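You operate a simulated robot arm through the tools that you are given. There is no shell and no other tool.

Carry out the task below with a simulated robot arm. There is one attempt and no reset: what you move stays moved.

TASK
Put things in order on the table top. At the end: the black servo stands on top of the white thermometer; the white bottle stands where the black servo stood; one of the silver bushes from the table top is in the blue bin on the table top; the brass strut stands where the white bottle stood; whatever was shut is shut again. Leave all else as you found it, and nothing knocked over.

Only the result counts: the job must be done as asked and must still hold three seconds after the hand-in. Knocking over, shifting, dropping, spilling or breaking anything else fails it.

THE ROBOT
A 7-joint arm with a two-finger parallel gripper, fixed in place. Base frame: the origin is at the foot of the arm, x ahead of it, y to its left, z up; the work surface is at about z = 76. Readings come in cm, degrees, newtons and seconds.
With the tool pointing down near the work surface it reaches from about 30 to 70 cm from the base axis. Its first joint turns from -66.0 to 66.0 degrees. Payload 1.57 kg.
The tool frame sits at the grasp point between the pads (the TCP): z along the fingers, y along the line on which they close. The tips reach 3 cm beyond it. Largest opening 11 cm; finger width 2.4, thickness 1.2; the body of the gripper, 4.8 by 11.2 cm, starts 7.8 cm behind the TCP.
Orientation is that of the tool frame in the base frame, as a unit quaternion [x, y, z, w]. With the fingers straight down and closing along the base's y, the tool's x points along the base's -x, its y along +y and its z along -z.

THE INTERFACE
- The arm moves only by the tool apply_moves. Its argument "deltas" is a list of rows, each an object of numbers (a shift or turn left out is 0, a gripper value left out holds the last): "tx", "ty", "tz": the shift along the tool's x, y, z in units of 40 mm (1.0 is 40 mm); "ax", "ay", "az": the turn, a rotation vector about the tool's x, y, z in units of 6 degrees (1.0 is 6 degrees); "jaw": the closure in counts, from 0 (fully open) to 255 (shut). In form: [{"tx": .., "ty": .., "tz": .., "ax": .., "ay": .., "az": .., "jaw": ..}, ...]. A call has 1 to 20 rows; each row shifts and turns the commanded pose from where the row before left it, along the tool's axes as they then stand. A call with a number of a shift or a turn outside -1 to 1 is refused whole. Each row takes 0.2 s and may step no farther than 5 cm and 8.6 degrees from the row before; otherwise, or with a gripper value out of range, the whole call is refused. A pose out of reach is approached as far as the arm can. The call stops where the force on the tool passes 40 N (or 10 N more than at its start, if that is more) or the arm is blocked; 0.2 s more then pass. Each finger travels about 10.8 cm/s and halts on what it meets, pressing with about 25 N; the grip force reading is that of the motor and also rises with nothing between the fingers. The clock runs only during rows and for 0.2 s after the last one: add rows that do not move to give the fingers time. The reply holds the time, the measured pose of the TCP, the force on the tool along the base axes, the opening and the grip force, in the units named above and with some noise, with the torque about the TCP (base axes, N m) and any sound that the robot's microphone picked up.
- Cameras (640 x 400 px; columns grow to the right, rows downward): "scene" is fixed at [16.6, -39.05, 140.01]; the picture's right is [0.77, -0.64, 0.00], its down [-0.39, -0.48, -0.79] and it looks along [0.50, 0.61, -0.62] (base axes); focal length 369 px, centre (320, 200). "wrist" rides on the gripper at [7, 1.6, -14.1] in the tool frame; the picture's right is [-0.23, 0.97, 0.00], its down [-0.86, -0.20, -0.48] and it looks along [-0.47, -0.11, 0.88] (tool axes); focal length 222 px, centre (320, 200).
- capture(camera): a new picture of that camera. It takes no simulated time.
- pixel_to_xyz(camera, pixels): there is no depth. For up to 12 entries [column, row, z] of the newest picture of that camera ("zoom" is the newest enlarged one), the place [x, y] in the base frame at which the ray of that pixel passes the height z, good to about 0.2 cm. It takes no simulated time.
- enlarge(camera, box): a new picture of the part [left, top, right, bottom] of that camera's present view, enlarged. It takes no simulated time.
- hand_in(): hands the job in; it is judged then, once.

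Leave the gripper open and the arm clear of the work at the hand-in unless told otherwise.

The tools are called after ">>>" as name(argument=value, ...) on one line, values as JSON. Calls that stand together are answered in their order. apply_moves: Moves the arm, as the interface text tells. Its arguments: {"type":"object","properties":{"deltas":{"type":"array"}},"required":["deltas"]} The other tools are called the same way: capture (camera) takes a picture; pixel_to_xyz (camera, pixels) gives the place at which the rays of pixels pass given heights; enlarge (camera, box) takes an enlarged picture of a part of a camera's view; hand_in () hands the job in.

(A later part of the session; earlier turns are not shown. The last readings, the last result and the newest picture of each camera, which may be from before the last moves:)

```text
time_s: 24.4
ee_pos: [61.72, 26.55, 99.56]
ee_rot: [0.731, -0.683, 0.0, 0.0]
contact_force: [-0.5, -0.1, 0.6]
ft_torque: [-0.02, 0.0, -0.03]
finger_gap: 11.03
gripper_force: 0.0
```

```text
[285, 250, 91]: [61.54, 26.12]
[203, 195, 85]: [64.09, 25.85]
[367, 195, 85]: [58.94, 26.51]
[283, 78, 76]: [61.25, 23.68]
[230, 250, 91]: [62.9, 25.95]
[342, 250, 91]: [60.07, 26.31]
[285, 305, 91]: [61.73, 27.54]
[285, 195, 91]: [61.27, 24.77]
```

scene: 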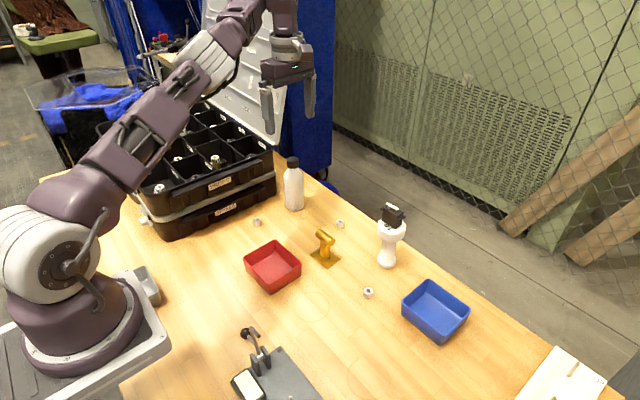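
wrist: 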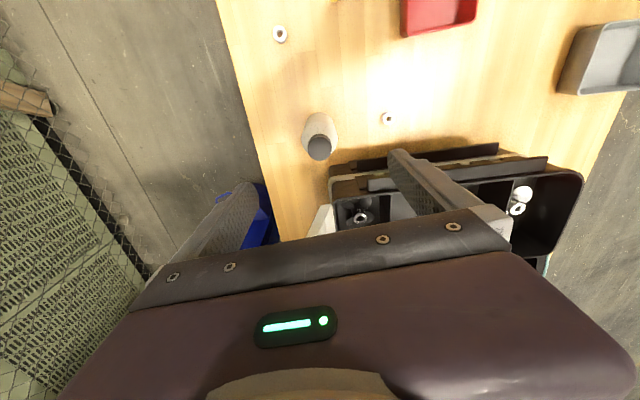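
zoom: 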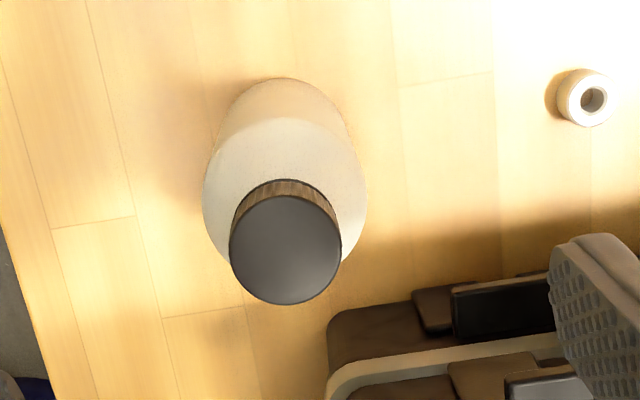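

The bottle's centre is about (61.5, 26.2). I trim by -0.15 in x and -0.35 in y and go down in two stages, first to z ≈ 88.

>>> apply_moves(deltas=[{"tx": 0.085, "ty": 0.043, "tz": 0.7}, {"tz": 0.7}, {"tz": 0.7}, {"tz": 0.7}, {}])

>>> enlarge(camera="scene", box=[230, 110, 350, 220])

>>> capture(camera="wrist")

```text
time_s: 25.6
ee_pos: [61.55, 26.18, 88.23]
ee_rot: [0.731, -0.683, 0.001, 0.0]
contact_force: [0.2, -0.3, 0.5]
ft_torque: [0.01, -0.01, -0.01]
finger_gap: 10.97
gripper_force: 0.1
```

```text
3.64 times, centred on (290, 165) of scene
```

zoom: 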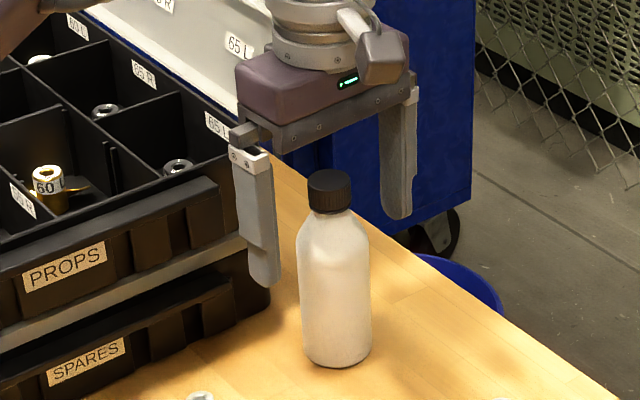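

```text
taken
```

wrist: 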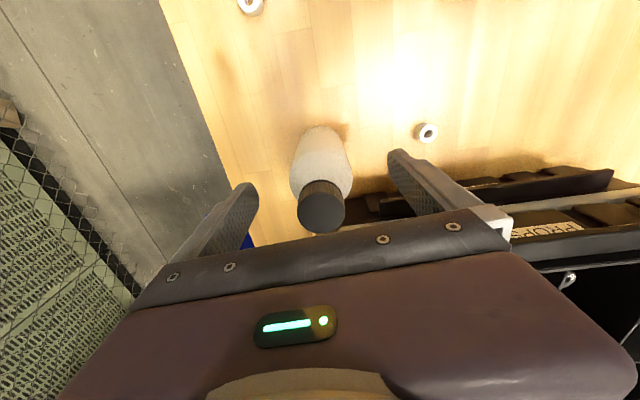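

The fingers straddle the bottle symmetrically, clear of the box. I go down another 3.6 cm to TCP z ≈ 84.7.

>>> apply_moves(deltas=[{"tz": 0.45}, {"tz": 0.45}, {}])

>>> enlarge(camera="scene", box=[250, 130, 340, 220])

```text
time_s: 26.4
ee_pos: [61.52, 26.21, 84.64]
ee_rot: [0.731, -0.682, 0.0, 0.0]
contact_force: [0.0, -0.4, 1.0]
ft_torque: [-0.02, -0.01, -0.02]
finger_gap: 11.0
gripper_force: 0.2
```

```text
4.44 times, centred on (295, 175) of scene
```

zoom: 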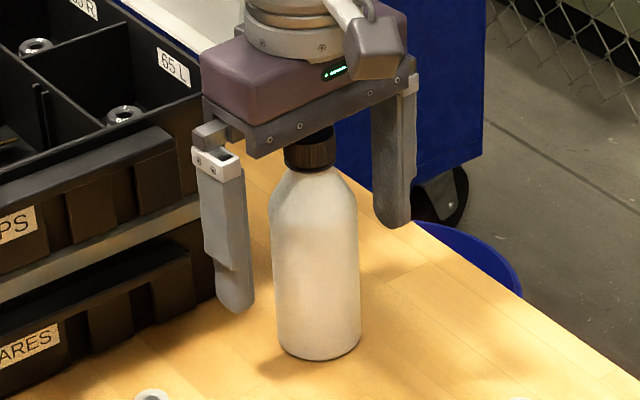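

No contact; the cap sits below the palm. I close the jaws on the bottle's body.

>>> apply_moves(deltas=[{"jaw": 255}, {}, {}, {}, {}])

>>> enlarge(camera="scene", box=[250, 130, 340, 220])

```text
time_s: 27.6
ee_pos: [61.59, 26.23, 84.63]
ee_rot: [0.731, -0.683, 0.0, 0.0]
contact_force: [-1.2, -0.3, 0.1]
ft_torque: [-0.05, 0.01, 0.02]
finger_gap: 5.07
gripper_force: 24.8
```

```text
4.44 times, centred on (295, 175) of scene
```

zoom: 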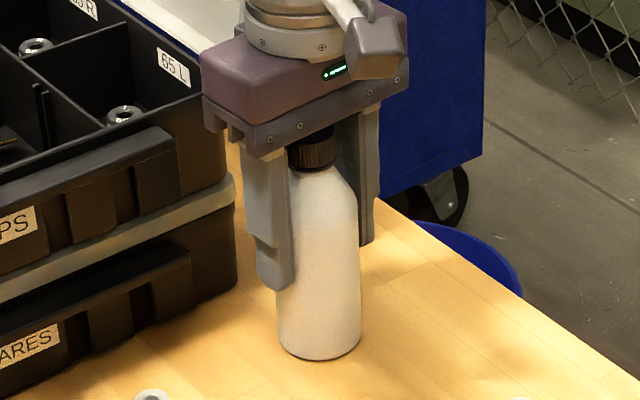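

The bottle is held (gap 5.07 cm). I lift it 6 cm and check.

>>> apply_moves(deltas=[{"tz": -0.25}, {"tz": -0.5}, {"tz": -0.75}, {}, {}])

>>> enlarge(camera="scene", box=[240, 110, 340, 220])

```text
time_s: 28.8
ee_pos: [61.46, 26.17, 90.85]
ee_rot: [0.731, -0.682, 0.0, 0.0]
contact_force: [1.1, 0.4, -2.1]
ft_torque: [0.05, 0.0, 0.01]
finger_gap: 5.08
gripper_force: 25.1
```

```text
3.64 times, centred on (290, 165) of scene
```

zoom: 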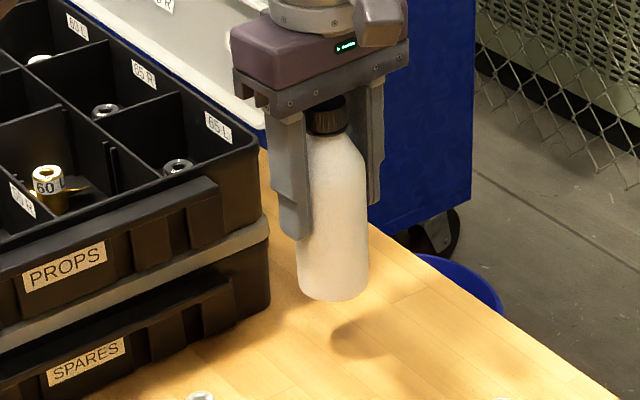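

The bottle hangs upright, about 6 cm up. I carry it in -x to the servo's former place at (39.55, 24.2).

>>> apply_moves(deltas=[{"ty": 0.6, "tx": 0.02}, {"ty": 0.9, "tx": 0.02}, {"ty": 0.9, "tx": 0.02}, {"ty": 0.9, "tx": 0.02}, {"ty": 0.9, "tx": 0.02}, {"ty": 0.9, "tx": 0.02}, {"ty": 0.43}, {}, {}])

>>> enlarge(camera="scene", box=[170, 150, 290, 260])

>>> capture(camera="scene")

```text
time_s: 30.8
ee_pos: [39.43, 24.28, 90.71]
ee_rot: [0.731, -0.683, -0.001, 0.0]
contact_force: [-0.8, -0.1, -2.3]
ft_torque: [-0.02, 0.0, -0.01]
finger_gap: 5.04
gripper_force: 25.1
```

```text
3.64 times, centred on (230, 205) of scene
```

zoom: 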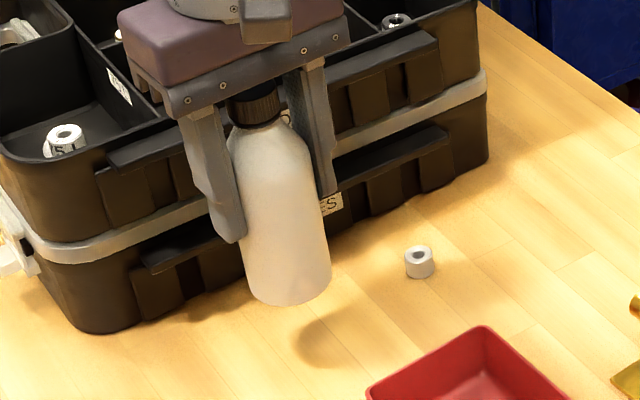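

```text
taken
```

scene: 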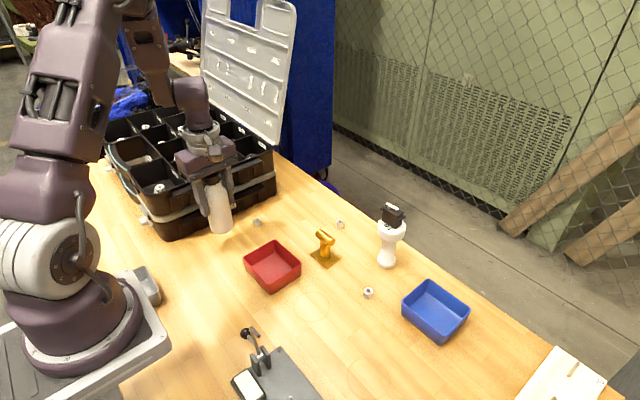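

The bottle is above the servo's place at (39.5, 24.3). I lower 5.6 cm slowly, just short of the table.

>>> apply_moves(deltas=[{"tz": 0.6}, {"tz": 0.5}, {"tz": 0.3}, {}, {}])

>>> enlarge(camera="scene", box=[170, 150, 290, 260])

```text
time_s: 32.0
ee_pos: [39.49, 24.32, 85.15]
ee_rot: [0.731, -0.682, 0.0, 0.001]
contact_force: [0.1, 0.2, -2.4]
ft_torque: [0.01, 0.0, -0.01]
finger_gap: 5.06
gripper_force: 24.5
```

```text
3.64 times, centred on (230, 205) of scene
```

zoom: 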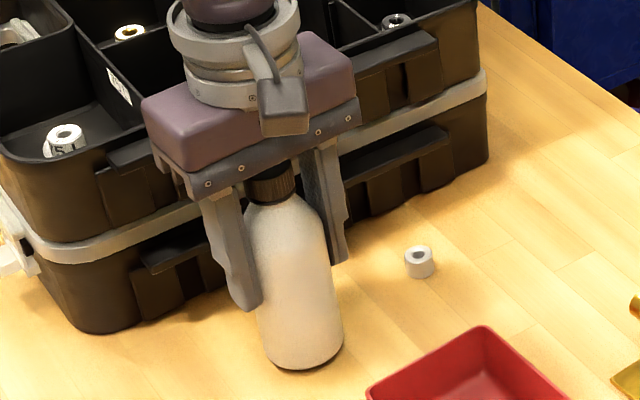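

Weight of 2.4 N still on the hand, so it is not down yet. I lower another 0.3 cm.

>>> apply_moves(deltas=[{"tz": 0.075}, {}])

```text
time_s: 32.6
ee_pos: [39.37, 24.31, 84.68]
ee_rot: [0.731, -0.683, 0.0, 0.0]
contact_force: [0.7, 1.0, -1.4]
ft_torque: [0.02, 0.01, 0.01]
finger_gap: 5.08
gripper_force: 24.9
```

The force is -1.4 N, close to touching. I lower 0.1 cm more.

>>> apply_moves(deltas=[{"tz": 0.025}, {}])

```text
time_s: 33.2
ee_pos: [39.51, 24.3, 84.68]
ee_rot: [0.731, -0.682, 0.0, 0.0]
contact_force: [0.2, -0.1, -1.8]
ft_torque: [-0.01, 0.01, -0.01]
finger_gap: 5.06
gripper_force: 25.4
```

Still -1.8 N. Another 0.08 cm down.

>>> apply_moves(deltas=[{"tz": 0.02}, {}])

```text
time_s: 33.8
ee_pos: [39.54, 24.33, 84.7]
ee_rot: [0.731, -0.682, 0.0, 0.0]
contact_force: [-3.7, -1.3, 22.6]
ft_torque: [-0.08, 0.25, -0.09]
finger_gap: 5.06
gripper_force: 25.3
```

Contact: 22.6 N. I back off by 0.05 cm.

>>> apply_moves(deltas=[{"tz": -0.012}, {}])

```text
time_s: 34.4
ee_pos: [39.35, 24.35, 84.74]
ee_rot: [0.731, -0.682, -0.001, 0.0]
contact_force: [1.3, 1.9, 12.6]
ft_torque: [0.08, -0.12, -0.05]
finger_gap: 5.02
gripper_force: 24.8
```

>>> apply_moves(deltas=[{"tz": -0.012}, {}])

```text
time_s: 35.0
ee_pos: [39.29, 24.3, 84.73]
ee_rot: [0.73, -0.683, 0.0, 0.001]
contact_force: [1.9, 2.7, 2.1]
ft_torque: [0.21, -0.13, -0.01]
finger_gap: 5.05
gripper_force: 25.1
```

The force is down to 2 N, so the bottle stands on the table. I open the jaws gradually.

>>> apply_moves(deltas=[{"jaw": 130}, {"jaw": 118}, {"jaw": 100}, {"jaw": 70}, {}, {}])

>>> enlarge(camera="scene", box=[170, 150, 290, 260])

```text
time_s: 36.4
ee_pos: [39.47, 24.2, 84.61]
ee_rot: [0.731, -0.682, 0.0, 0.0]
contact_force: [0.6, 0.2, -0.4]
ft_torque: [0.02, -0.01, -0.03]
finger_gap: 7.99
gripper_force: 0.0
```

```text
3.64 times, centred on (230, 205) of scene
```

zoom: 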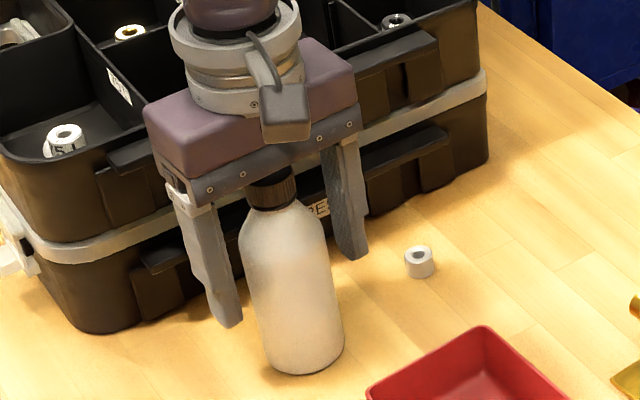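

The bottle stands free. I raise the hand straight up 20 cm and view the result.

>>> apply_moves(deltas=[{"tz": -0.4}, {"tz": -0.8}, {"tz": -1}, {"tz": -1}, {"tz": -1}, {"tz": -0.8}, {}])

>>> enlarge(camera="scene", box=[180, 180, 290, 260])

>>> capture(camera="wrist")

```text
time_s: 38.0
ee_pos: [39.29, 24.15, 104.84]
ee_rot: [0.731, -0.683, 0.0, 0.001]
contact_force: [0.7, -0.6, -0.2]
ft_torque: [0.02, -0.03, -0.01]
finger_gap: 7.99
gripper_force: 0.0
```

```text
5.00 times, centred on (235, 220) of scene
```

zoom: 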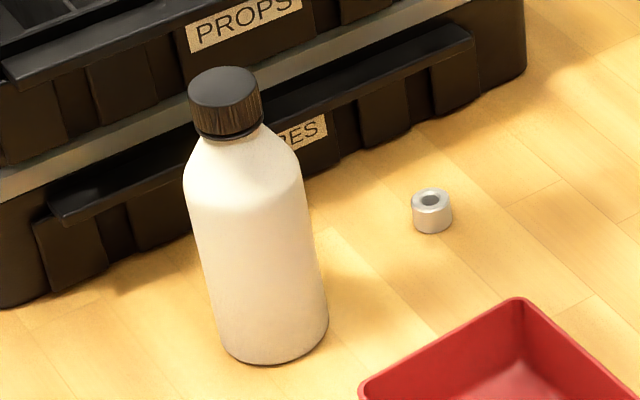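

```text
taken
```

wrist: 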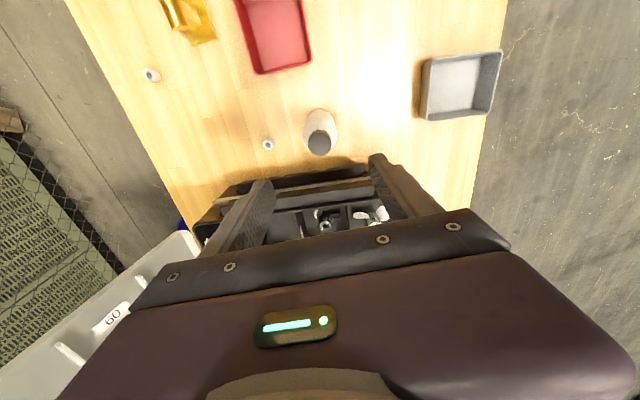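

The bottle stands on the servo's former place, base centre at scene (225.6, 246) against (226.6, 245.6) before. Next the strut: I enlarge it in the scene view to read its geometry.

>>> enlarge(camera="scene", box=[300, 222, 350, 276])

```text
7.41 times, centred on (325, 249) of scene
```

zoom: 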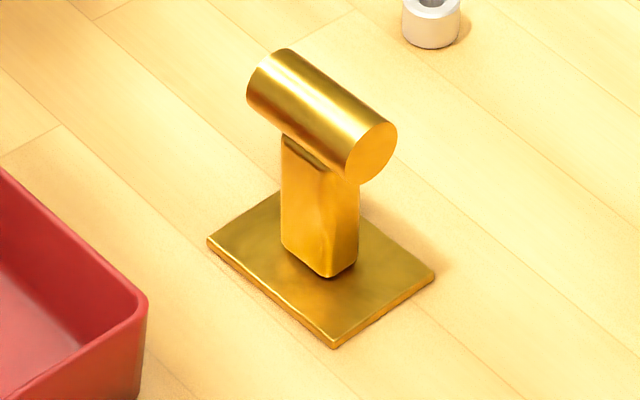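

Plate corners are left (207,243), front (333,350), right (436,276), back (283,193); stem foot corners (282,245), (332,278), (357,264); tube end face centre (371,152). I convert these.

>>> pixel_to_xyz(camera="zoom", pixels=[[207, 245, 76], [333, 350, 76], [436, 278, 76], [283, 193, 76.3], [282, 245, 76.3], [332, 278, 76.3], [357, 264, 76.3], [371, 152, 80], [371, 152, 81], [371, 152, 82], [266, 78, 81], [266, 78, 82]])

```text
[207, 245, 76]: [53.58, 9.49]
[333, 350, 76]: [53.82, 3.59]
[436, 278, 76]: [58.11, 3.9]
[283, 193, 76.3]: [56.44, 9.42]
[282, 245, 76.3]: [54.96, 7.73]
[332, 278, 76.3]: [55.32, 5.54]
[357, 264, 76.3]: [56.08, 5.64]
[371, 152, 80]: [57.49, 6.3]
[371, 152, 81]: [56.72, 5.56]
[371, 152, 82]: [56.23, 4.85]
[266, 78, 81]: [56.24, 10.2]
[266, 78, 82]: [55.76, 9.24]
```

The strut's plate is about 4.3 (x) by 5.9 (y), the tube runs along y at about z = 82, 1.6 cm thick, over a stem near (55.7, 6.7). The present hand turn suits gripping across the tube. I move over it.

>>> apply_moves(deltas=[{"tx": 0.787, "ty": -0.6225}, {"tx": 0.787, "ty": -0.6225}, {"tx": 0.787, "ty": -0.6225}, {"tx": 0.787, "ty": -0.6225}, {"tx": 0.787, "ty": -0.6225}, {"tx": 0.787, "ty": -0.6225}, {}, {}])

>>> capture(camera="wrist")

>>> enlarge(camera="wrist", box=[270, 90, 370, 170])

```text
time_s: 39.8
ee_pos: [55.68, 6.38, 104.77]
ee_rot: [0.73, -0.683, 0.001, -0.001]
contact_force: [-0.3, -0.2, -0.1]
ft_torque: [-0.01, -0.01, -0.02]
finger_gap: 7.97
gripper_force: 0.0
```

```text
taken
```

wrist: 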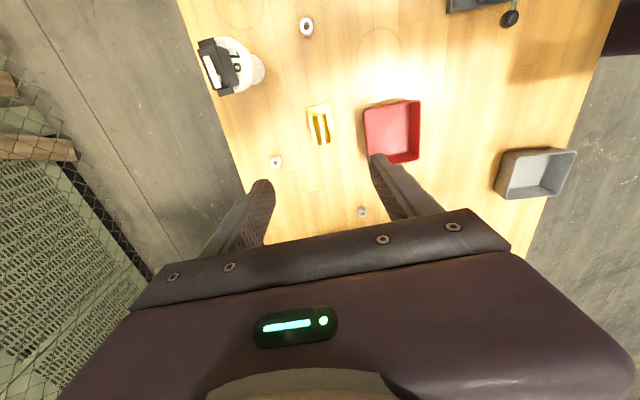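

```text
5.00 times, centred on (320, 130) of wrist
```

zoom: 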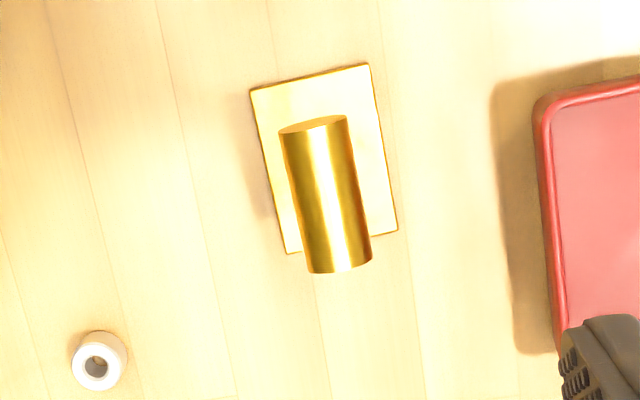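

From above, plate corners are (250,90), (368,64), (397,229), (288,254); tube corners (279,132), (346,116), (372,262), (309,273). I convert.

>>> pixel_to_xyz(camera="zoom", pixels=[[250, 90, 76.3], [368, 64, 76.3], [397, 229, 76.3], [288, 254, 76.3], [279, 132, 82], [346, 116, 82], [372, 262, 82], [309, 273, 82], [313, 124, 82], [341, 268, 82]])

```text
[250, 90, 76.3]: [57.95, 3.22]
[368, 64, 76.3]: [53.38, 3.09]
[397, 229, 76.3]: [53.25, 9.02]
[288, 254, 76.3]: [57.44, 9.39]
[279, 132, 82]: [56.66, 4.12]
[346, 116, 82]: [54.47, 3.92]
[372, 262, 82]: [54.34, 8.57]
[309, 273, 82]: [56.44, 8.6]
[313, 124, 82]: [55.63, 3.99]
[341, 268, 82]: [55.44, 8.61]
```

The strut's centre is (55.5, 6.25), turned about 3°, tube 4.6 long and about 2 thick. I narrow the jaws to 5 cm, trim by -0.15 cm and go down to z ≈ 89.6.

>>> apply_moves(deltas=[{"tx": 0.03, "ty": 0.04, "tz": 0.95, "jaw": 140}, {"tz": 0.95}, {"tz": 0.95}, {"tz": 0.95}, {}])

>>> enlarge(camera="wrist", box=[260, 80, 380, 220])

>>> enlarge(camera="scene", box=[275, 170, 375, 280])

```text
time_s: 41.0
ee_pos: [55.49, 6.38, 89.51]
ee_rot: [0.731, -0.683, 0.0, 0.0]
contact_force: [-0.2, -0.7, -0.3]
ft_torque: [0.0, 0.02, 0.01]
finger_gap: 4.97
gripper_force: 0.1
```

```text
2.86 times, centred on (320, 150) of wrist
```

zoom: 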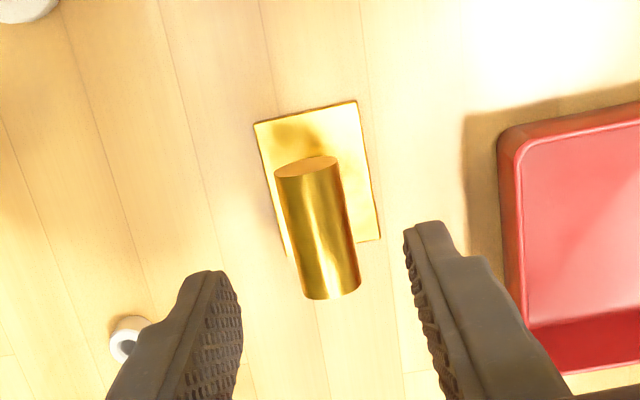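

```text
3.64 times, centred on (325, 225) of scene
```

zoom: 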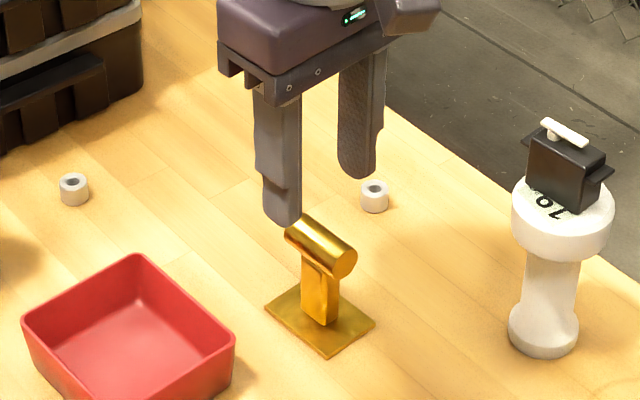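

The tube is centred between the fingers and nothing else is near. I go down 7.5 cm to TCP z ≈ 82.

>>> apply_moves(deltas=[{"tz": 0.7}, {"tz": 0.7}, {"tz": 0.475}, {}])

>>> enlarge(camera="scene", box=[285, 190, 365, 280])

```text
time_s: 42.0
ee_pos: [55.45, 6.28, 81.84]
ee_rot: [0.73, -0.683, 0.0, -0.001]
contact_force: [0.2, -0.9, -0.7]
ft_torque: [0.03, 0.01, 0.0]
finger_gap: 4.96
gripper_force: 0.0
```

```text
4.44 times, centred on (325, 235) of scene
```

zoom: 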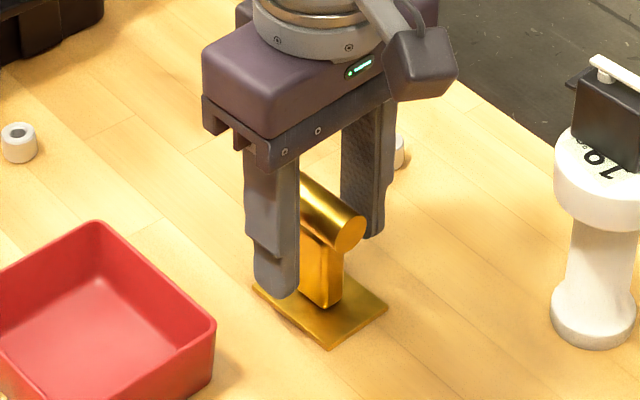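

The fingers flank the tube with no contact. I close the jaws.

>>> apply_moves(deltas=[{"jaw": 255}, {}, {}, {}, {}])

>>> enlarge(camera="scene", box=[285, 190, 365, 280])

```text
time_s: 43.2
ee_pos: [55.39, 6.28, 81.95]
ee_rot: [0.73, -0.683, 0.001, 0.0]
contact_force: [0.2, -0.1, -0.7]
ft_torque: [-0.03, 0.01, -0.02]
finger_gap: 2.12
gripper_force: 24.9
```

```text
4.44 times, centred on (325, 235) of scene
```

zoom: 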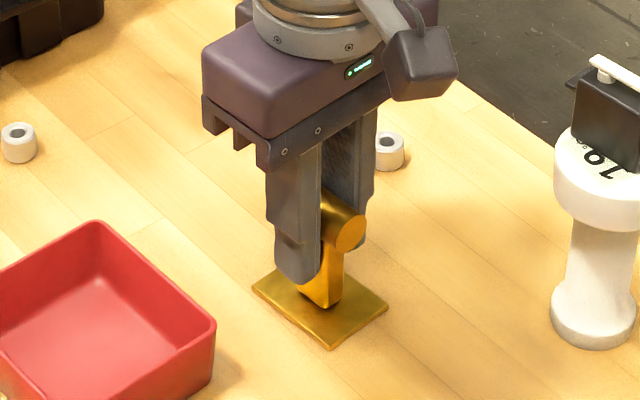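

The tube is held (gap 2.12 cm). I lift 8 cm and check that the strut hangs level.

>>> apply_moves(deltas=[{"tz": -0.25}, {"tz": -0.5}, {"tz": -0.6}, {"tz": -0.65}, {}, {}])

>>> enlarge(camera="scene", box=[285, 160, 365, 260])

>>> enlarge(camera="wrist", box=[260, 80, 380, 220])

```text
time_s: 44.6
ee_pos: [55.6, 6.28, 90.0]
ee_rot: [0.731, -0.683, 0.0, -0.001]
contact_force: [0.3, -0.1, -0.9]
ft_torque: [0.0, 0.0, 0.03]
finger_gap: 2.12
gripper_force: 24.8
```

```text
4.00 times, centred on (325, 210) of scene
```

zoom: 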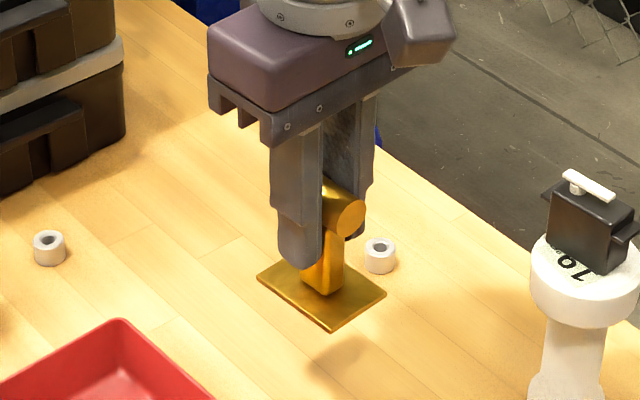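

```text
2.86 times, centred on (320, 150) of wrist
```

zoom: 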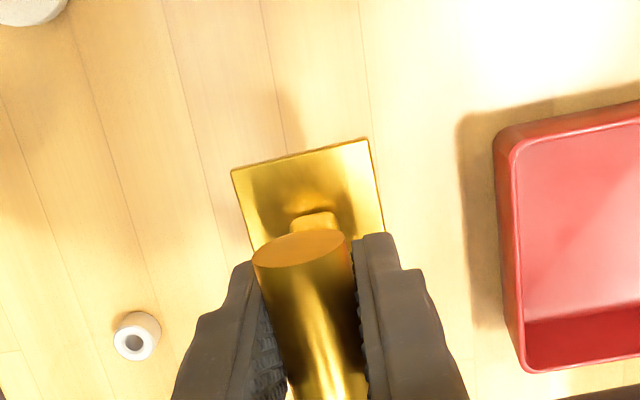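

The strut hangs level. I carry it by (+6.0, +20.0) to the bottle's former place at (61.5, 26.25), at this height.

>>> apply_moves(deltas=[{"tx": -0.6, "ty": -0.2265}, {"tx": -0.9, "ty": -0.34}, {"tx": -0.9, "ty": -0.34}, {"tx": -0.9, "ty": -0.34}, {"tx": -0.9, "ty": -0.34}, {"tx": -0.68, "ty": -0.2565}, {}, {}])

>>> capture(camera="scene")

>>> enlarge(camera="scene", box=[240, 120, 350, 230])

```text
time_s: 46.4
ee_pos: [61.44, 26.28, 89.96]
ee_rot: [0.731, -0.682, 0.0, 0.0]
contact_force: [0.4, 0.7, -1.6]
ft_torque: [0.01, 0.03, 0.01]
finger_gap: 2.09
gripper_force: 25.2
```

```text
taken
```

scene: 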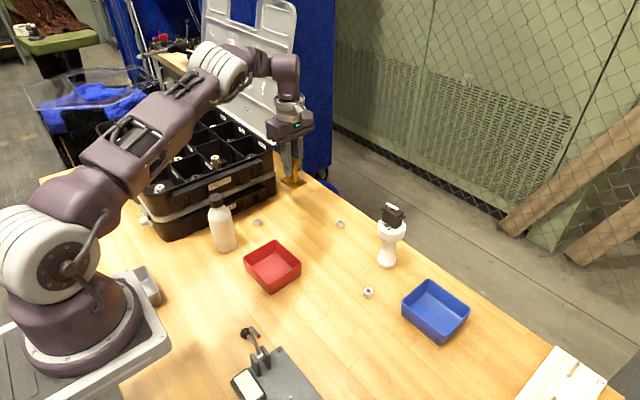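

```text
3.64 times, centred on (295, 175) of scene
```

zoom: 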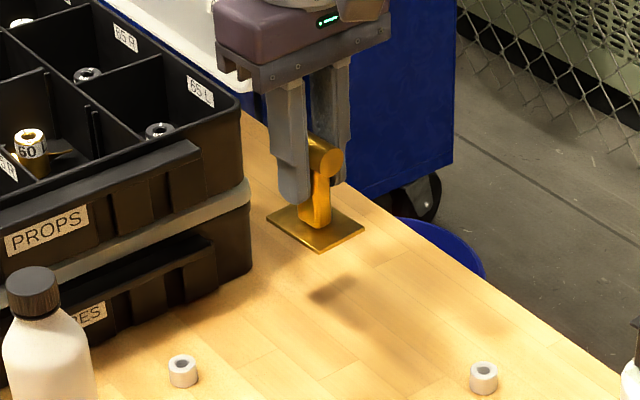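

The strut is over its goal at (61.45, 26.3). I lower 7.6 cm, just short of the table.

>>> apply_moves(deltas=[{"tz": 0.6}, {"tz": 0.6}, {"tz": 0.45}, {"tz": 0.25}, {}, {}])

>>> enlarge(camera="scene", box=[250, 140, 340, 230])

```text
time_s: 47.8
ee_pos: [61.53, 26.22, 82.38]
ee_rot: [0.731, -0.683, 0.0, 0.0]
contact_force: [-0.4, -0.1, -2.4]
ft_torque: [0.02, 0.03, 0.01]
finger_gap: 2.11
gripper_force: 25.6
```

```text
4.44 times, centred on (295, 185) of scene
```

zoom: 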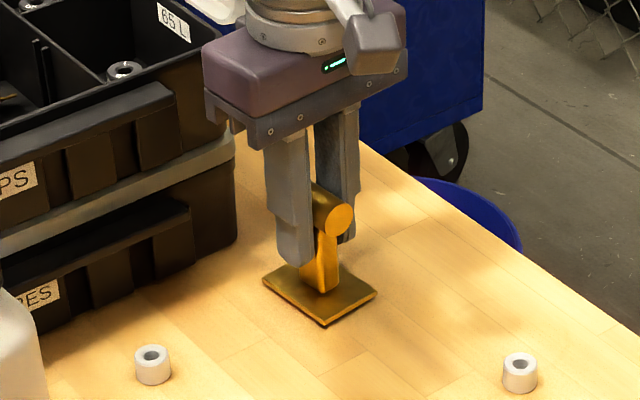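

The plate is just above the table, force -2.4 N. I lower another 0.3 cm.

>>> apply_moves(deltas=[{"tz": 0.075}, {}])

```text
time_s: 48.4
ee_pos: [61.59, 26.3, 82.01]
ee_rot: [0.731, -0.683, 0.0, -0.001]
contact_force: [-0.4, 0.8, -2.4]
ft_torque: [0.0, -0.01, 0.01]
finger_gap: 2.12
gripper_force: 25.6
```

Still free. I lower 0.1 cm.

>>> apply_moves(deltas=[{"tz": 0.025}, {}])

```text
time_s: 49.0
ee_pos: [61.54, 26.3, 82.04]
ee_rot: [0.731, -0.683, 0.0, 0.0]
contact_force: [0.1, 0.4, -1.6]
ft_torque: [0.02, 0.02, 0.04]
finger_gap: 2.13
gripper_force: 24.7
```

>>> apply_moves(deltas=[{"tz": 0.02}, {}])

```text
time_s: 49.6
ee_pos: [61.61, 26.29, 82.01]
ee_rot: [0.731, -0.682, 0.001, -0.001]
contact_force: [0.8, -0.5, 5.1]
ft_torque: [-0.06, 0.01, -0.09]
finger_gap: 2.14
gripper_force: 24.7
```

Contact at 5 N: the plate rests on the table. I open the jaws gradually to about 5 cm.

>>> apply_moves(deltas=[{"jaw": 200}, {"jaw": 190}, {"jaw": 170}, {"jaw": 140}, {}, {}])

>>> enlarge(camera="scene", box=[250, 140, 340, 230])

```text
time_s: 51.0
ee_pos: [61.59, 26.34, 81.9]
ee_rot: [0.73, -0.683, 0.0, 0.0]
contact_force: [-0.2, 0.0, 0.4]
ft_torque: [0.02, -0.01, 0.0]
finger_gap: 4.96
gripper_force: 0.1
```

```text
4.44 times, centred on (295, 185) of scene
```

zoom: 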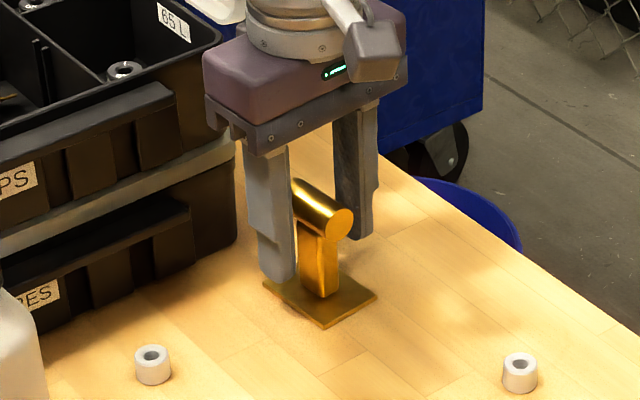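

The strut stands free. I raise the hand straight up 16 cm and check.

>>> apply_moves(deltas=[{"tz": -0.4}, {"tz": -0.8}, {"tz": -0.9}, {"tz": -0.9}, {"tz": -0.9}, {}])

>>> capture(camera="scene")

>>> enlarge(camera="scene", box=[240, 150, 360, 230])

>>> capture(camera="wrist")

```text
time_s: 52.4
ee_pos: [61.39, 26.26, 97.62]
ee_rot: [0.73, -0.683, 0.001, 0.0]
contact_force: [0.1, -0.3, 0.5]
ft_torque: [-0.01, -0.01, 0.0]
finger_gap: 4.96
gripper_force: 0.0
```

```text
taken
```

scene: 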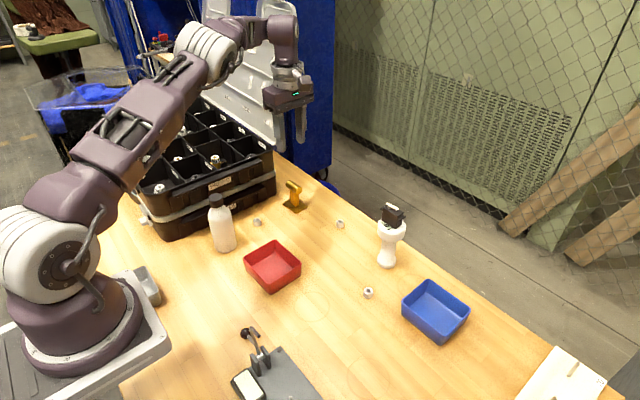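

```text
5.00 times, centred on (300, 190) of scene
```

zoom: 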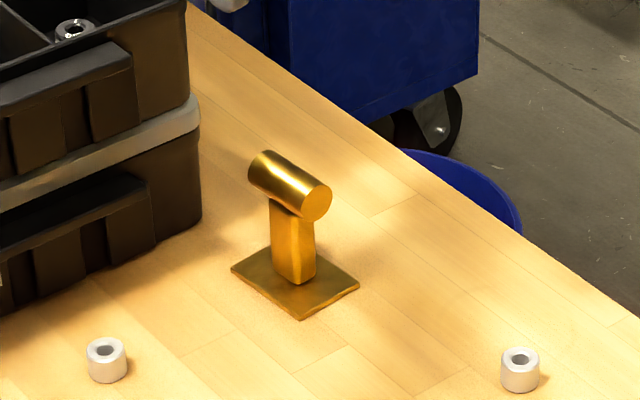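

```text
taken
```

wrist: 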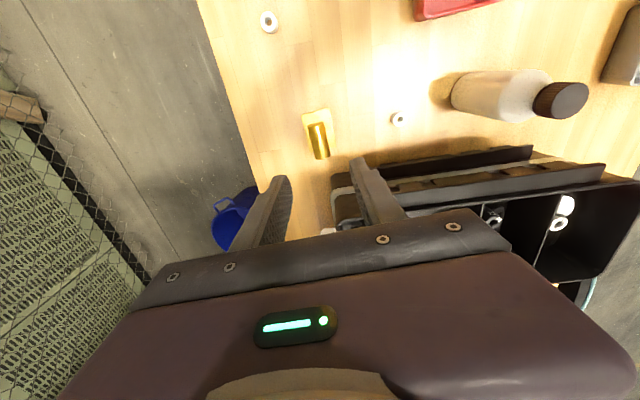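

The strut stands where the bottle stood (plate centre at scene (295, 206), same as the bottle's base centre). Last the bush: I take the one at scene (368,293), nearest the bin, and move the hand over it at about (55.4, -8.1), rising slightly.

>>> apply_moves(deltas=[{"tx": 0.939, "ty": 0.235, "tz": -0.1}, {"tx": 0.939, "ty": 0.235, "tz": -0.1}, {"tx": 0.939, "ty": 0.235, "tz": -0.1}, {"tx": 0.939, "ty": 0.235, "tz": -0.1}, {"tx": 0.939, "ty": 0.235, "tz": -0.1}, {"tx": 0.939, "ty": 0.235, "tz": -0.1}, {"tx": 0.939, "ty": 0.235, "tz": -0.1}, {"tx": 0.939, "ty": 0.235, "tz": -0.1}, {"tx": 0.939, "ty": 0.235, "tz": -0.1}, {}, {}])

>>> capture(camera="wrist")

>>> enlarge(camera="wrist", box=[280, 90, 360, 170])

>>> capture(camera="scene")

```text
time_s: 54.8
ee_pos: [55.35, -8.21, 101.23]
ee_rot: [0.731, -0.683, 0.0, 0.0]
contact_force: [0.2, 0.0, -0.3]
ft_torque: [-0.03, 0.0, -0.01]
finger_gap: 4.98
gripper_force: 0.0
```

```text
taken
```

wrist: 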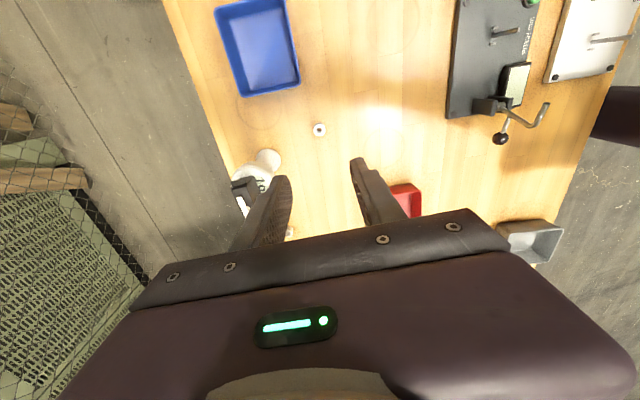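

```text
5.00 times, centred on (320, 130) of wrist
```

zoom: 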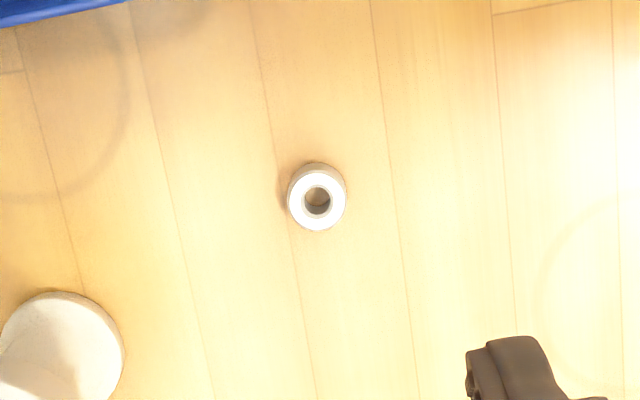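

```text
taken
```

scene: 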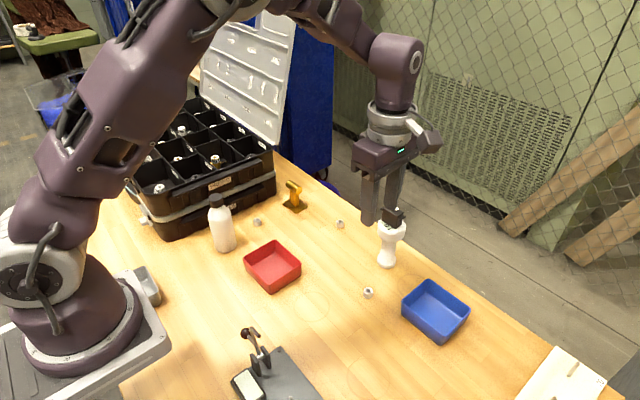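

The bush is centred at (317,201) in the wrist enlargement; the bin's rim corners in the full wrist view are (214,9), (242,97), (300,82), (285,0). I convert both.

>>> pixel_to_xyz(camera="zoom", pixels=[[317, 201, 77.3], [287, 201, 77.3], [347, 201, 77.3], [317, 231, 77.3], [317, 165, 76]])

>>> pixel_to_xyz(camera="wrist", pixels=[[214, 9, 79.5], [242, 97, 79.5], [300, 82, 79.5], [285, 1, 79.5]])

>>> enlarge(camera="scene", box=[355, 270, 475, 350])

```text
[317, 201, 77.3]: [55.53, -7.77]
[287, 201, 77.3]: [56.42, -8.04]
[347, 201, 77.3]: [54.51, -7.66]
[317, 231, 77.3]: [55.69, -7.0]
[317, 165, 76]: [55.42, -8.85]
```

```text
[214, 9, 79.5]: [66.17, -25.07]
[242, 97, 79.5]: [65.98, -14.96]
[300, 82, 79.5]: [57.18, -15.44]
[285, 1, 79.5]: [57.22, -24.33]
```

```text
5.00 times, centred on (415, 310) of scene
```

zoom: 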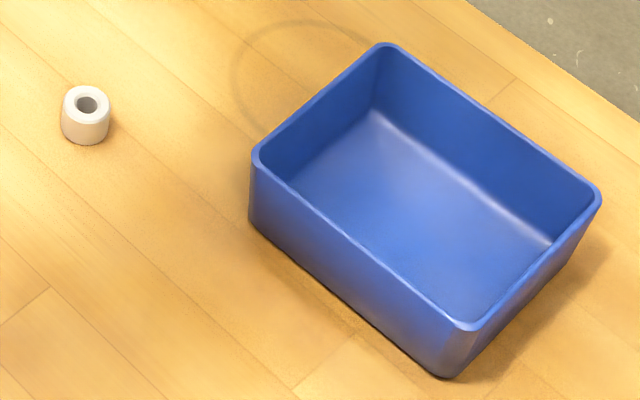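

I convert the bin's rim and foot corners from the newest scene enlargement to find its height.

>>> pixel_to_xyz(camera="zoom", pixels=[[250, 222, 76], [252, 155, 79], [252, 155, 80], [445, 378, 76], [470, 328, 79], [470, 328, 80], [385, 45, 80], [600, 195, 80], [370, 110, 76.5], [545, 245, 76.5], [86, 100, 77.5], [86, 145, 76]])

```text
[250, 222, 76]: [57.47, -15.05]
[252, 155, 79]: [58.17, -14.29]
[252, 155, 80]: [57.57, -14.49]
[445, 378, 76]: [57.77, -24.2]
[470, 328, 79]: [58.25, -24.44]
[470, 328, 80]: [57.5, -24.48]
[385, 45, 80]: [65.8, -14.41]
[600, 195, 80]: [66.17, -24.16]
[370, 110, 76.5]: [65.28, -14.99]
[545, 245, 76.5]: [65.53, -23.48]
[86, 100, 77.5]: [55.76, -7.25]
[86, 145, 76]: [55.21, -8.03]
```

The bin spans x 57.4–66, y -24.6 to -14.8, rim at z ≈ 80; the bush is at (55.5, -7.75), 2 cm wide. I trim the hand over the bush and go down to z ≈ 86.

>>> apply_moves(deltas=[{"tx": -0.11, "ty": -0.045, "tz": 0.95}, {"tz": 0.95}, {"tz": 0.95}, {"tz": 0.95}, {}])

>>> enlarge(camera="wrist", box=[260, 90, 380, 230])

>>> enlarge(camera="scene", box=[330, 190, 450, 310])

```text
time_s: 56.0
ee_pos: [55.48, -7.72, 85.88]
ee_rot: [0.731, -0.683, -0.001, 0.0]
contact_force: [0.2, 0.1, -0.1]
ft_torque: [-0.02, 0.01, 0.0]
finger_gap: 4.97
gripper_force: 0.2
```

```text
2.86 times, centred on (320, 160) of wrist
```

zoom: 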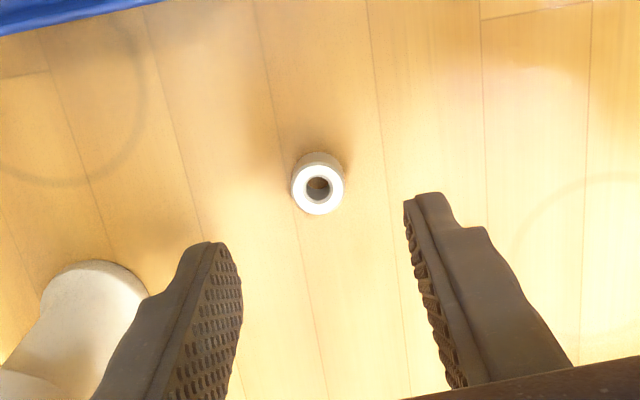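

```text
3.33 times, centred on (390, 250) of scene
```

zoom: 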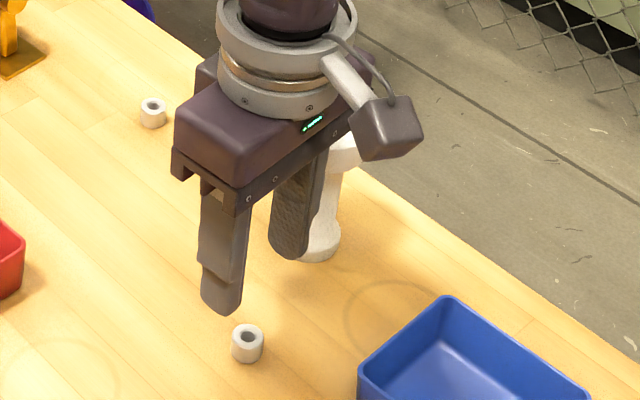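

The bush shows at (318,189) between the fingers. I check its position once more from this enlargement before the last descent.

>>> enlarge(camera="wrist", box=[290, 130, 350, 190])

```text
6.67 times, centred on (320, 160) of wrist
```

zoom: 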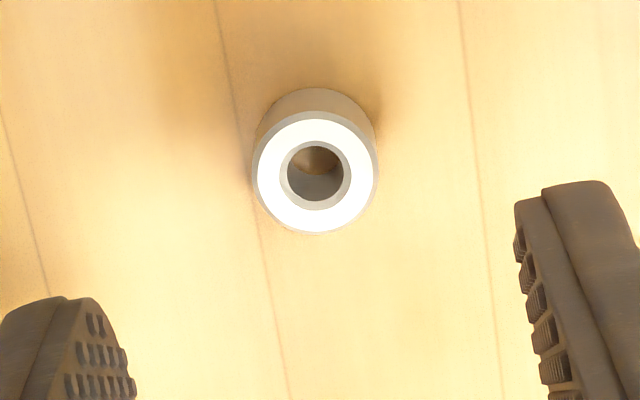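

>>> pixel_to_xyz(camera="zoom", pixels=[[316, 173, 77.6], [253, 173, 77.6], [378, 173, 77.6], [316, 88, 76], [316, 112, 77.6], [316, 233, 77.6]])

```text
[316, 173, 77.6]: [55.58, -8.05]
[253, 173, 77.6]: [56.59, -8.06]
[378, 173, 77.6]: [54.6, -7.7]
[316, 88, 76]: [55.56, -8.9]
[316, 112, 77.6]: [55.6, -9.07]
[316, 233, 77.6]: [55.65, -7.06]
```

The bush's centre is about (55.58, -8.0). I shift -0.2 cm in y and go down 6.5 cm so that the tips are just above the table.

>>> apply_moves(deltas=[{"tx": 0.05, "ty": -0.02, "tz": 0.6}, {"tz": 0.6}, {"tz": 0.4}, {}])

>>> enlarge(camera="scene", box=[330, 210, 430, 310])

>>> enlarge(camera="wrist", box=[270, 120, 370, 220])

```text
time_s: 57.0
ee_pos: [55.55, -7.93, 79.52]
ee_rot: [0.731, -0.683, 0.0, 0.0]
contact_force: [0.3, 0.3, -0.5]
ft_torque: [-0.02, 0.02, -0.01]
finger_gap: 4.96
gripper_force: 0.1
```

```text
4.00 times, centred on (380, 260) of scene
```

zoom: 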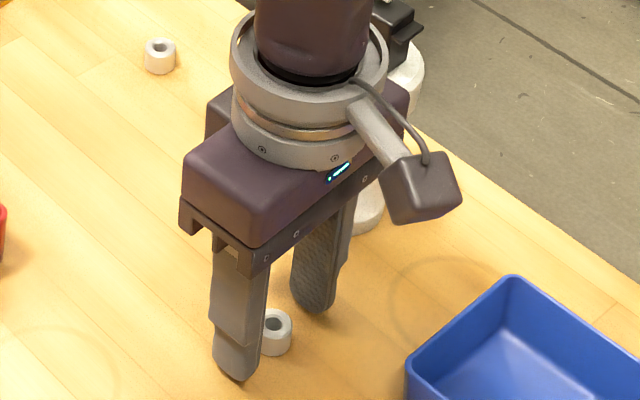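

```text
4.00 times, centred on (320, 170) of wrist
```

zoom: 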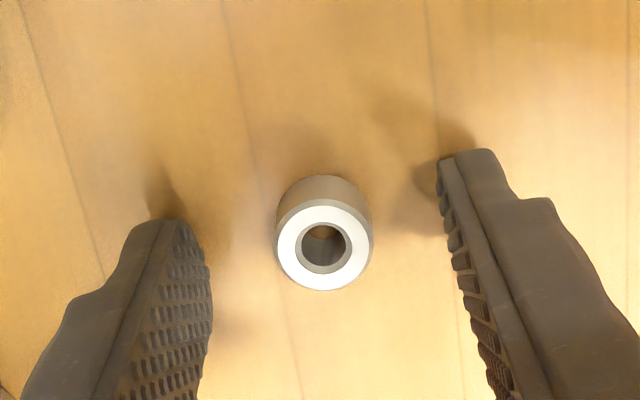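

Tips are just above the table with no contact, the bush midway between them. I close the jaws.

>>> apply_moves(deltas=[{"jaw": 255}, {}, {}, {}, {}])

>>> enlarge(camera="wrist", box=[270, 120, 370, 220])

```text
time_s: 58.2
ee_pos: [55.54, -7.73, 79.56]
ee_rot: [0.731, -0.683, 0.0, 0.0]
contact_force: [0.1, -0.2, -0.3]
ft_torque: [-0.01, 0.01, 0.01]
finger_gap: 1.92
gripper_force: 24.6
```

```text
4.00 times, centred on (320, 170) of wrist
```

zoom: 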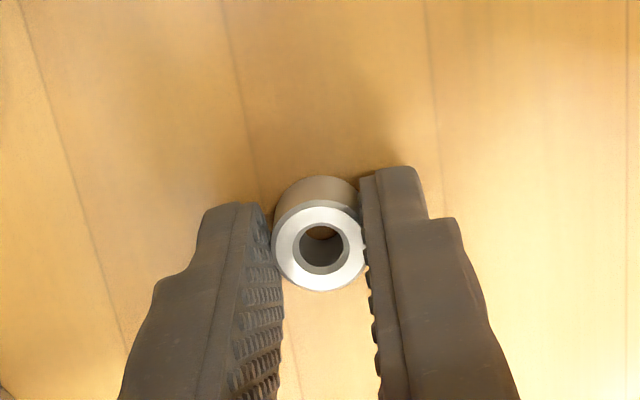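

The bush is held (gap 1.92 cm). I lift 10 cm and look.

>>> apply_moves(deltas=[{"tz": -0.25}, {"tz": -0.75}, {"tz": -0.75}, {"tz": -0.75}, {}])

>>> enlarge(camera="scene", box=[330, 170, 450, 310])

```text
time_s: 59.4
ee_pos: [55.57, -7.81, 89.62]
ee_rot: [0.731, -0.683, 0.0, -0.001]
contact_force: [-0.4, 0.6, 0.0]
ft_torque: [0.01, 0.0, 0.01]
finger_gap: 1.94
gripper_force: 24.8
```

```text
2.86 times, centred on (390, 240) of scene
```

zoom: 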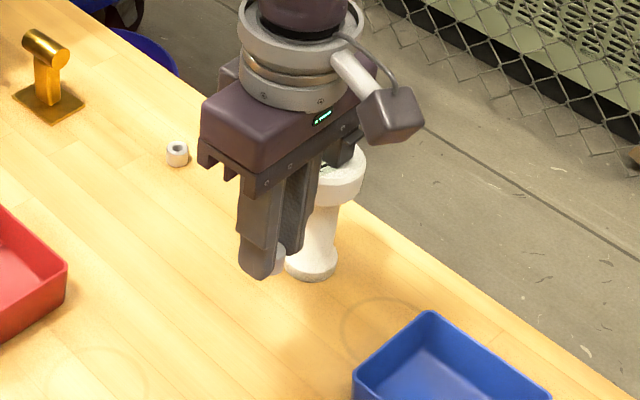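

The bush is held at the fingertips. I move first in -y away from the thermometer, then over the bin's centre at (61.7, -19.7).

>>> apply_moves(deltas=[{"tx": 0.8}, {"tx": 0.8}, {"tx": 0.736, "ty": -0.665}, {"tx": 0.736, "ty": -0.665}, {}, {}])

>>> capture(camera="scene")

>>> capture(camera="wrist")

```text
time_s: 60.8
ee_pos: [61.84, -19.7, 89.48]
ee_rot: [0.731, -0.683, 0.001, 0.0]
contact_force: [0.5, -0.5, -0.2]
ft_torque: [-0.01, 0.02, -0.01]
finger_gap: 1.96
gripper_force: 25.5
```

```text
taken
```

scene: 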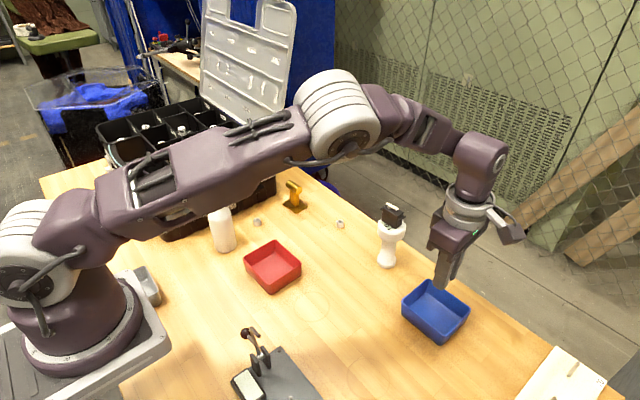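

```text
taken
```

wrist: 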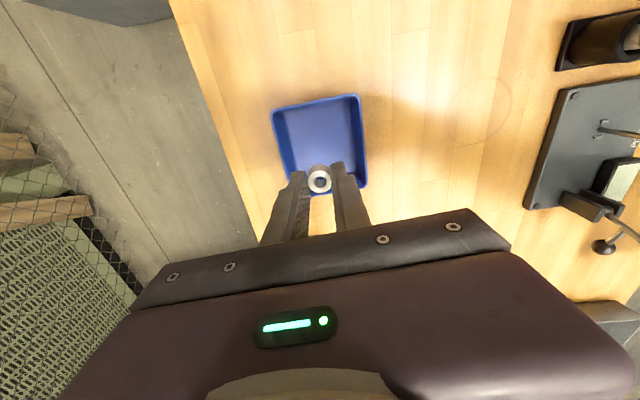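

The bush is over the bin, at (318,180) in the wrist view. I convert the bin's rim corners (272,109), (359,95), (367,186) at z = 80 to confirm its centre.

>>> pixel_to_xyz(camera="wrist", pixels=[[272, 109, 80], [359, 95, 80], [367, 186, 80], [318, 180, 87]])

>>> enlarge(camera="wrist", box=[250, 80, 390, 220])

>>> enlarge(camera="scene", box=[380, 230, 500, 350])

```text
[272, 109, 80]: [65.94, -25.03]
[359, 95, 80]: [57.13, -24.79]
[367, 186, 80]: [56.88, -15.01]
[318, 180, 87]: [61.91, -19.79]
```

```text
2.86 times, centred on (320, 150) of wrist
```

zoom: 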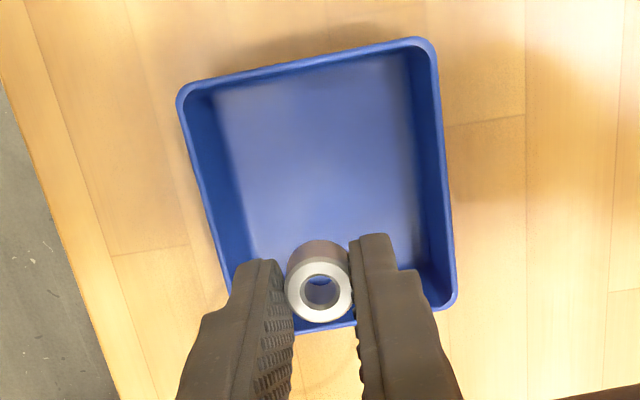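

```text
3.33 times, centred on (440, 290) of scene
```

zoom: 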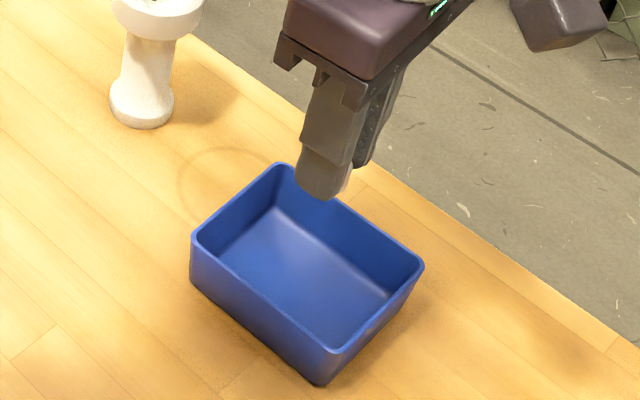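

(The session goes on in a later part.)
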